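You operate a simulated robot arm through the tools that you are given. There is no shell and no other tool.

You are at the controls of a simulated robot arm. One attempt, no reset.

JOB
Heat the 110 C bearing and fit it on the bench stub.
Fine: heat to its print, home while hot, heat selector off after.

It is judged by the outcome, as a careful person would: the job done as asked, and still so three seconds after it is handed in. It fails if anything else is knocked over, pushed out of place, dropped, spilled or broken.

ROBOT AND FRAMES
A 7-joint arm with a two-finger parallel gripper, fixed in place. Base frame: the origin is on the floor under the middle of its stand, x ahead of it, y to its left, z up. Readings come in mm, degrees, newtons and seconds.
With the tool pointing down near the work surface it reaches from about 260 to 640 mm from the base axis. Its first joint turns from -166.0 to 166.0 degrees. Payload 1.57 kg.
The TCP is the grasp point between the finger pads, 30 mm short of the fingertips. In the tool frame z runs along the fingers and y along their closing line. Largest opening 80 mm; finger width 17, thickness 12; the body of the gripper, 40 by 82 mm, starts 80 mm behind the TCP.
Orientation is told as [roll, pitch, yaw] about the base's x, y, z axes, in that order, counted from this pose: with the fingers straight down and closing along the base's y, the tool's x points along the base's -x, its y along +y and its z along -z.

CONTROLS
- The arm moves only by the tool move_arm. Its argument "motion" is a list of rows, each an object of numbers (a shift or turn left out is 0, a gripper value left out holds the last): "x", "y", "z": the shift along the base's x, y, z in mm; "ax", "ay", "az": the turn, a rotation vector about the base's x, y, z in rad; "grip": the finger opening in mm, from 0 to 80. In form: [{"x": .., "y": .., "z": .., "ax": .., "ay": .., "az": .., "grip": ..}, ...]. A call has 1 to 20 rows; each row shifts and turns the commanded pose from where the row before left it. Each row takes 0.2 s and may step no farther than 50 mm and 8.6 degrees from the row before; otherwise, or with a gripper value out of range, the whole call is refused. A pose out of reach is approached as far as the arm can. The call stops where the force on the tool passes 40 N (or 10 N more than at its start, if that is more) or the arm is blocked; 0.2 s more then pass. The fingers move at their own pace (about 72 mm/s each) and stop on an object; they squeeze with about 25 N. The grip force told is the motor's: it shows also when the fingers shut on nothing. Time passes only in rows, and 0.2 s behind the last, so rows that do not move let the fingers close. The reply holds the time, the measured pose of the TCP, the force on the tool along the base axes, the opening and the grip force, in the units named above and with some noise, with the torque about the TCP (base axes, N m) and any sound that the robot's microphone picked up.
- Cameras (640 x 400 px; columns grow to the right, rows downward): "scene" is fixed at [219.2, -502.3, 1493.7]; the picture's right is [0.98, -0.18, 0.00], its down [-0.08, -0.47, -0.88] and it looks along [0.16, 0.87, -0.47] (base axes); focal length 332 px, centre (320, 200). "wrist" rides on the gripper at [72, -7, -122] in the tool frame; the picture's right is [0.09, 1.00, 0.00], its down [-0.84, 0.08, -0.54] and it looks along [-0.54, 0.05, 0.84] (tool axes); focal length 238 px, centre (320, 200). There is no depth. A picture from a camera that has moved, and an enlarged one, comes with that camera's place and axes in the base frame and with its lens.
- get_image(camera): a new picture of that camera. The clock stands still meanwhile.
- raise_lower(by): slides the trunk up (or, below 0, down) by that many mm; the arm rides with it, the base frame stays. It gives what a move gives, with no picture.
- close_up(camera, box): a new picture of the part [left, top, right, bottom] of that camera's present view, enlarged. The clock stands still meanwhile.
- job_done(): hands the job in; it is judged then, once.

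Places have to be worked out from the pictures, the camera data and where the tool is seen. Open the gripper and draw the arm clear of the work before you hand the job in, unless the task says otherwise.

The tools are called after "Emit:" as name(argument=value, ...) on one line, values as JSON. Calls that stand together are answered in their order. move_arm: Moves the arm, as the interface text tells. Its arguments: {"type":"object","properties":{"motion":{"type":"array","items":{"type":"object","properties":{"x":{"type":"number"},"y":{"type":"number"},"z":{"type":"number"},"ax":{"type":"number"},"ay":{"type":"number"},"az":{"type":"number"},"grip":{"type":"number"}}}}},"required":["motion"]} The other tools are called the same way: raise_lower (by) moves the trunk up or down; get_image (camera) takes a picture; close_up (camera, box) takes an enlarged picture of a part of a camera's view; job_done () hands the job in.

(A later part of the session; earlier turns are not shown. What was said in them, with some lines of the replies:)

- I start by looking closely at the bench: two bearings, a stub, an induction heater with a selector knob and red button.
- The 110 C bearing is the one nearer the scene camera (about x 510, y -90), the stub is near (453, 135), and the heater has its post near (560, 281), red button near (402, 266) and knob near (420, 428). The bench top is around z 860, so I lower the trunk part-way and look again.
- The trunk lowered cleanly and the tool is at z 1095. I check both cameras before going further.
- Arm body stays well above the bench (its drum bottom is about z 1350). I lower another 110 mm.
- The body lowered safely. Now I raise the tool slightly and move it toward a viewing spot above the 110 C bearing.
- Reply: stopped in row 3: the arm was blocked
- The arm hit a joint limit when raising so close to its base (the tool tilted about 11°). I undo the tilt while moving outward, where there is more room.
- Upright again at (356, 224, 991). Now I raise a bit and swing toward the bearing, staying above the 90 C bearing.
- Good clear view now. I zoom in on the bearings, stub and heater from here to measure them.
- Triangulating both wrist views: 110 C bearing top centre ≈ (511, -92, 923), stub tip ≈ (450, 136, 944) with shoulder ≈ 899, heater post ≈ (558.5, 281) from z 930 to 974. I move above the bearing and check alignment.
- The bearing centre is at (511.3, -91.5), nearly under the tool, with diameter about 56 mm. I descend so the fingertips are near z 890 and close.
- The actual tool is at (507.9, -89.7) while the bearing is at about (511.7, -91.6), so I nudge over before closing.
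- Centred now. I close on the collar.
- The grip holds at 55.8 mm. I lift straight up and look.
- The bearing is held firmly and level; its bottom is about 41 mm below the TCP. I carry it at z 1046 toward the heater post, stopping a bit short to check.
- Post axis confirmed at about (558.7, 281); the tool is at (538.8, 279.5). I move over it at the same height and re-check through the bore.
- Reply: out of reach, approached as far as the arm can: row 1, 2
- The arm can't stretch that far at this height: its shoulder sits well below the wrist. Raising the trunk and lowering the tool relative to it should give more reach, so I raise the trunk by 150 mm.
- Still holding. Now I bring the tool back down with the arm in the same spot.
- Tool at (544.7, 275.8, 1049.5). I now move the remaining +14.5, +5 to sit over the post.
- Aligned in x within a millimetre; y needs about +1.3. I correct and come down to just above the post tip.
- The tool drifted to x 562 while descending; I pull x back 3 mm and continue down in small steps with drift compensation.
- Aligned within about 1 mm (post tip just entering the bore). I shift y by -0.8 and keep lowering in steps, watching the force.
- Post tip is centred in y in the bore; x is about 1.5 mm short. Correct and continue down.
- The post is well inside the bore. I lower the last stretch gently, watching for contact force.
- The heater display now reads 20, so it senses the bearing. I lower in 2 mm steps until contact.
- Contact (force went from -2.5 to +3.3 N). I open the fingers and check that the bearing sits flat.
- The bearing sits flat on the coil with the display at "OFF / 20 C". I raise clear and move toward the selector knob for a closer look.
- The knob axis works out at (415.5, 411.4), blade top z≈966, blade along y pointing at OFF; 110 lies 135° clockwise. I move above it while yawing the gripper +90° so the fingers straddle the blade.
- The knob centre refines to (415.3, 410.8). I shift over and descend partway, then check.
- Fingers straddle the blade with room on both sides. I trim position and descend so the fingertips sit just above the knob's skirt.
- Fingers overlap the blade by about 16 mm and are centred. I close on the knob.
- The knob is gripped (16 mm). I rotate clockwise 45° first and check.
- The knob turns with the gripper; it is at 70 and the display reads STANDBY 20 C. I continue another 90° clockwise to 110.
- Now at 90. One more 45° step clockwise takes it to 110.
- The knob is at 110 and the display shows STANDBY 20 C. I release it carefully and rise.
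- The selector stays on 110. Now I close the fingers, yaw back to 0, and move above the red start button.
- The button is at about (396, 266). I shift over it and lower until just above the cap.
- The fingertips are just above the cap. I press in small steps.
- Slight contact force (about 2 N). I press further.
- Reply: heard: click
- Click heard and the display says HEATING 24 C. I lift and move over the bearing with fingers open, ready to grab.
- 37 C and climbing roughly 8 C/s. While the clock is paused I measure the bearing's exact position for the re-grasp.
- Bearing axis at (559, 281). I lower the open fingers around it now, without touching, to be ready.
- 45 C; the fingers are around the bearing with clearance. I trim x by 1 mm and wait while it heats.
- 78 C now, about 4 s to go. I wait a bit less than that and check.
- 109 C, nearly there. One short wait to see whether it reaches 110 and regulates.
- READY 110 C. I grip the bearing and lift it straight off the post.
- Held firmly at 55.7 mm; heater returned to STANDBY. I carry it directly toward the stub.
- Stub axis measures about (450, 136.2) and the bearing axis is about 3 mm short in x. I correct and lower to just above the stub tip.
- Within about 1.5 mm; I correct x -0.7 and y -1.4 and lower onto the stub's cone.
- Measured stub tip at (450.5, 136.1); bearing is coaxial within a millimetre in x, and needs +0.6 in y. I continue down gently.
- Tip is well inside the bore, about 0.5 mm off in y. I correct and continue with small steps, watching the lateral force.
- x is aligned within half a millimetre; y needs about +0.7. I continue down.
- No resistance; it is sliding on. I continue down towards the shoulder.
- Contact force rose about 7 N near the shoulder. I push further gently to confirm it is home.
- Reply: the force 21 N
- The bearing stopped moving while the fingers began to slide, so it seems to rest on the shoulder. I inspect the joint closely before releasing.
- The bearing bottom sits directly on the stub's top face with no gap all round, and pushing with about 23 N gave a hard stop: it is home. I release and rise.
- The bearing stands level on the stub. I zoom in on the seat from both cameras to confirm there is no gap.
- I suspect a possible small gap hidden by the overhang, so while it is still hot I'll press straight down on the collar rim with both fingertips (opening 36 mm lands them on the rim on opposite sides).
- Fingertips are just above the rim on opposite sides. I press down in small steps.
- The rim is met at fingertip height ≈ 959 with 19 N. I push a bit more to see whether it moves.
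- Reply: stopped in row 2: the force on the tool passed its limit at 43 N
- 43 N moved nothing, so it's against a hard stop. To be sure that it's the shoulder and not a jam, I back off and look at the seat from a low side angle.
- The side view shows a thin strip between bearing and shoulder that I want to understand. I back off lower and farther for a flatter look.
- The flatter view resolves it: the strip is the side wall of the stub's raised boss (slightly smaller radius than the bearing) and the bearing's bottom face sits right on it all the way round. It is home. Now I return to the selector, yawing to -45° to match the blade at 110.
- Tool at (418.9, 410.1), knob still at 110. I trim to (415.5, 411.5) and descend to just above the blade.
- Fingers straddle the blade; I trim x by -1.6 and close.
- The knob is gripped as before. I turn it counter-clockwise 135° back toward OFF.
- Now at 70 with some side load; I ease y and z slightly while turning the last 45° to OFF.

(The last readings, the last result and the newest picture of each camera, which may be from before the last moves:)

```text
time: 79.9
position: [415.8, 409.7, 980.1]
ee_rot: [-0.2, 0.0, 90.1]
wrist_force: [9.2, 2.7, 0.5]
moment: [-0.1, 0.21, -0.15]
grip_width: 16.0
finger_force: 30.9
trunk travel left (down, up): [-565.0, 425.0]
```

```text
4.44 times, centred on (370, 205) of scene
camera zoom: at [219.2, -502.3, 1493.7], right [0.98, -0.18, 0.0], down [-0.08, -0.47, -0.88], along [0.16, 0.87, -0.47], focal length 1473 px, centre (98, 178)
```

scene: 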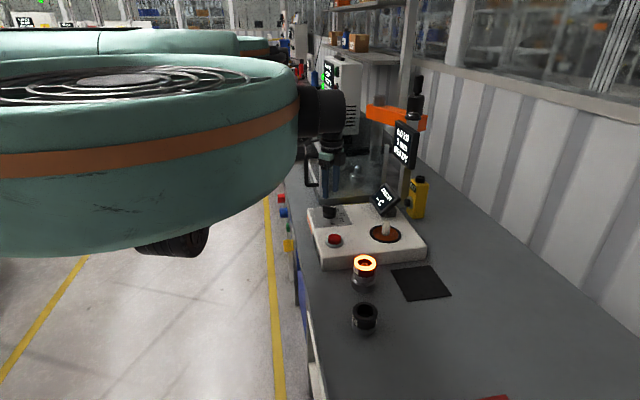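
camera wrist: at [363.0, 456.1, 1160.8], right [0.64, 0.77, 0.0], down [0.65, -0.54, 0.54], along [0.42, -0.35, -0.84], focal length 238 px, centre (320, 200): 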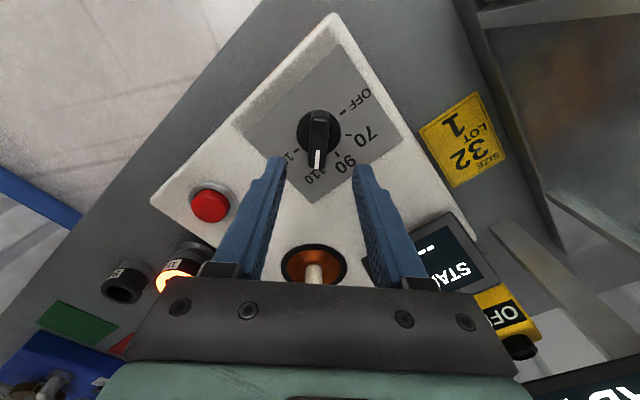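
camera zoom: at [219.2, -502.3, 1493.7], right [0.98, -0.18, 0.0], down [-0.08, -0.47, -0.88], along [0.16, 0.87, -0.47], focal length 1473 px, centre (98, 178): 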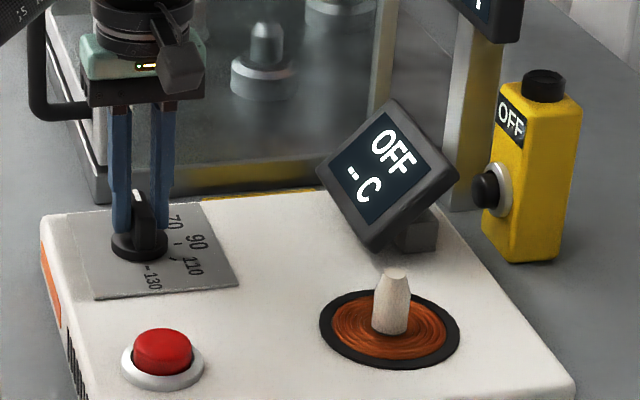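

The knob points to OFF and the display reads OFF. I release the knob and rise straight up.

Emit:
move_arm(motion=[{"grip": 30}, {"grip": 45}, {}, {"z": 20}, {"z": 25}, {"z": 25}, {}])

Emit:
get_image(camera="wrist")

Emit:
close_up(camera="scene", box=[300, 160, 450, 340])

```text
time: 81.5
position: [414.6, 409.2, 1047.9]
ee_rot: [-0.1, 0.2, 90.2]
wrist_force: [-0.5, -0.3, -0.6]
moment: [0.01, -0.03, 0.0]
grip_width: 45.1
finger_force: 0.0
trunk travel left (down, up): [-565.0, 425.0]
```

```text
taken
camera wrist: at [422.8, 338.3, 1168.5], right [-1.0, -0.09, 0.0], down [-0.08, 0.84, 0.54], along [-0.05, 0.54, -0.84], focal length 238 px, centre (320, 200)
```

wrist: 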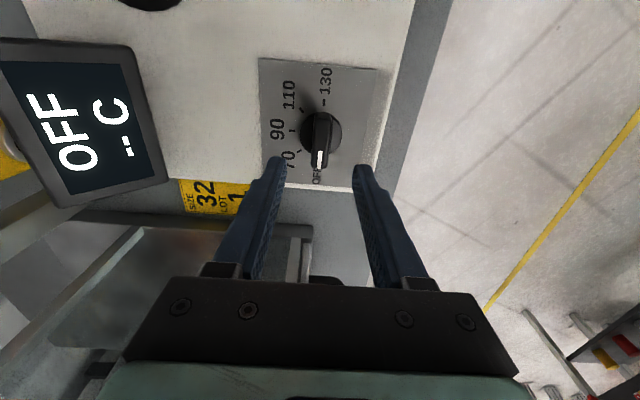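

```text
2.22 times, centred on (375, 250) of scene
camera zoom: at [219.2, -502.3, 1493.7], right [0.98, -0.18, 0.0], down [-0.08, -0.47, -0.88], along [0.16, 0.87, -0.47], focal length 737 px, centre (198, 89)
```

zoom: 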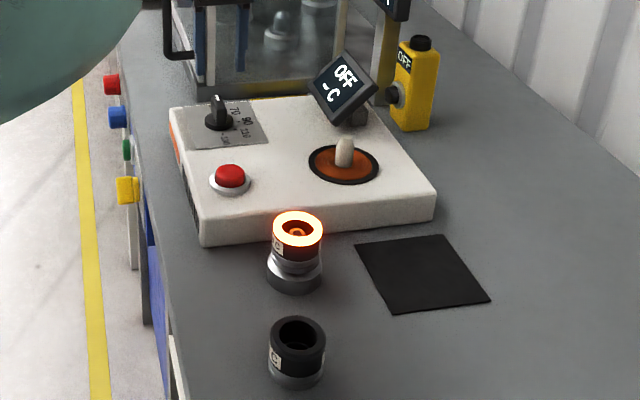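

Everything reads as wanted: selector OFF, display OFF, bearing on the stub. I swing the gripper back and away from the work.

Emit:
move_arm(motion=[{"x": -4, "y": -14, "az": -0.1428}, {"x": -4, "y": -14, "az": -0.1428}, {"x": -4, "y": -14, "az": -0.1428}, {"x": -4, "y": -14, "az": -0.1428}, {"x": -4, "y": -14, "az": -0.1428}, {"x": -4, "y": -14, "az": -0.1428}, {"x": -4, "y": -14, "az": -0.1428}, {"x": -4, "y": -14, "az": -0.1428}, {"x": -4, "y": -14, "az": -0.1428}, {"x": -4, "y": -14, "az": -0.1428}, {"x": -4, "y": -14, "az": -0.1428, "grip": 80}, {}])

Emit:
raise_lower(by=110)

Emit:
get_image(camera="wrist")

Emit:
get_image(camera="scene")

Emit:
close_up(camera="scene", box=[345, 245, 385, 295])

```text
time: 84.1
position: [370.2, 257.0, 1048.7]
ee_rot: [-0.1, 0.1, -0.1]
wrist_force: [0.0, -0.4, -0.4]
moment: [0.01, 0.02, -0.01]
grip_width: 79.7
finger_force: 0.1
trunk travel left (down, up): [-565.0, 425.0]
```

```text
time: 85.5
position: [370.7, 256.8, 1158.6]
ee_rot: [-0.1, 0.2, 0.2]
wrist_force: [-0.1, -0.7, -0.3]
moment: [0.03, -0.01, 0.02]
grip_width: 80.0
finger_force: 0.0
trunk travel left (down, up): [-675.0, 315.0]
```

```text
taken
camera wrist: at [298.4, 251.3, 1279.4], right [-0.09, 1.0, 0.0], down [0.84, 0.08, 0.54], along [0.54, 0.05, -0.84], focal length 238 px, centre (320, 200)
```

wrist: 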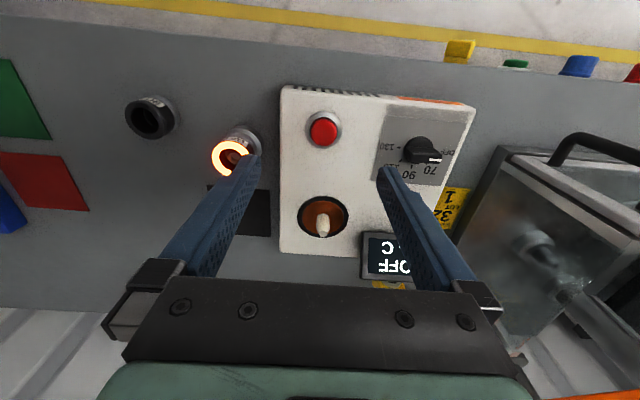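

```text
taken
```

scene: 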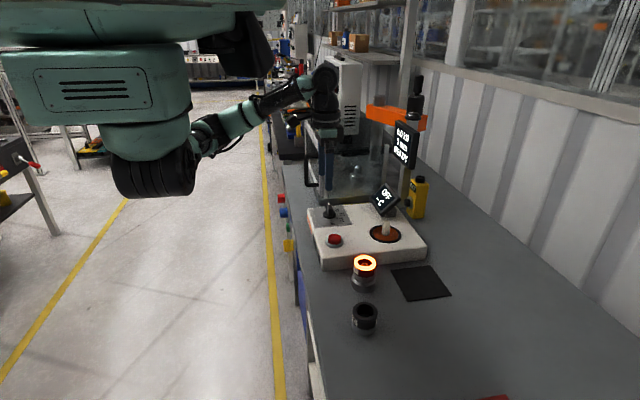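

```text
8.00 times, centred on (365, 270) of scene
camera zoom: at [219.2, -502.3, 1493.7], right [0.98, -0.18, 0.0], down [-0.08, -0.47, -0.88], along [0.16, 0.87, -0.47], focal length 2652 px, centre (-40, -360)
```

zoom: 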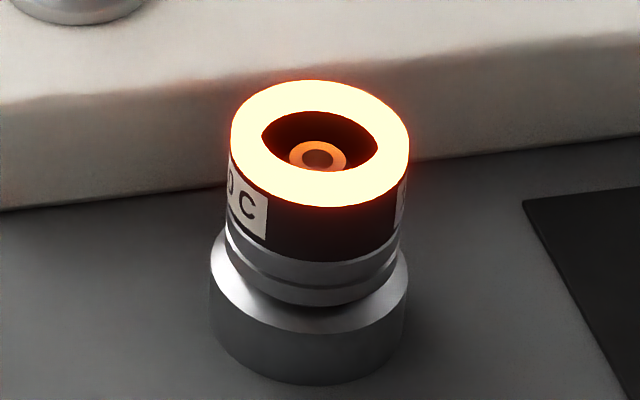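

The bearing stands level and seated on the stub. The selector and display are at OFF, the 90 C bearing and everything else are undisturbed, and the arm is clear with the gripper open. I hand the job in.

Emit:
job_done()

```text
The job is handed in.
```

I heated the 110 C bearing to its print and fitted it on the bench stub while hot. I then turned the heat selector back to OFF.

- **Heating:** the bearing went on the heater with the selector at 110. The display read READY at 110 C before I lifted it off.
- **Fit:** it slid down the stub without resistance until it met a hard stop. Pressing on the rim with about 43 N did not move it further. A low side view showed the bearing face right on the stub's raised shoulder. From those pictures I cannot rule out a gap of under about 1 mm.
- **Selector:** the knob points to OFF and the heater display reads OFF.
- **Surroundings:** in the final pictures, the 90 C bearing and everything else on the bench look undisturbed. The gripper is open and the arm is clear of the work.
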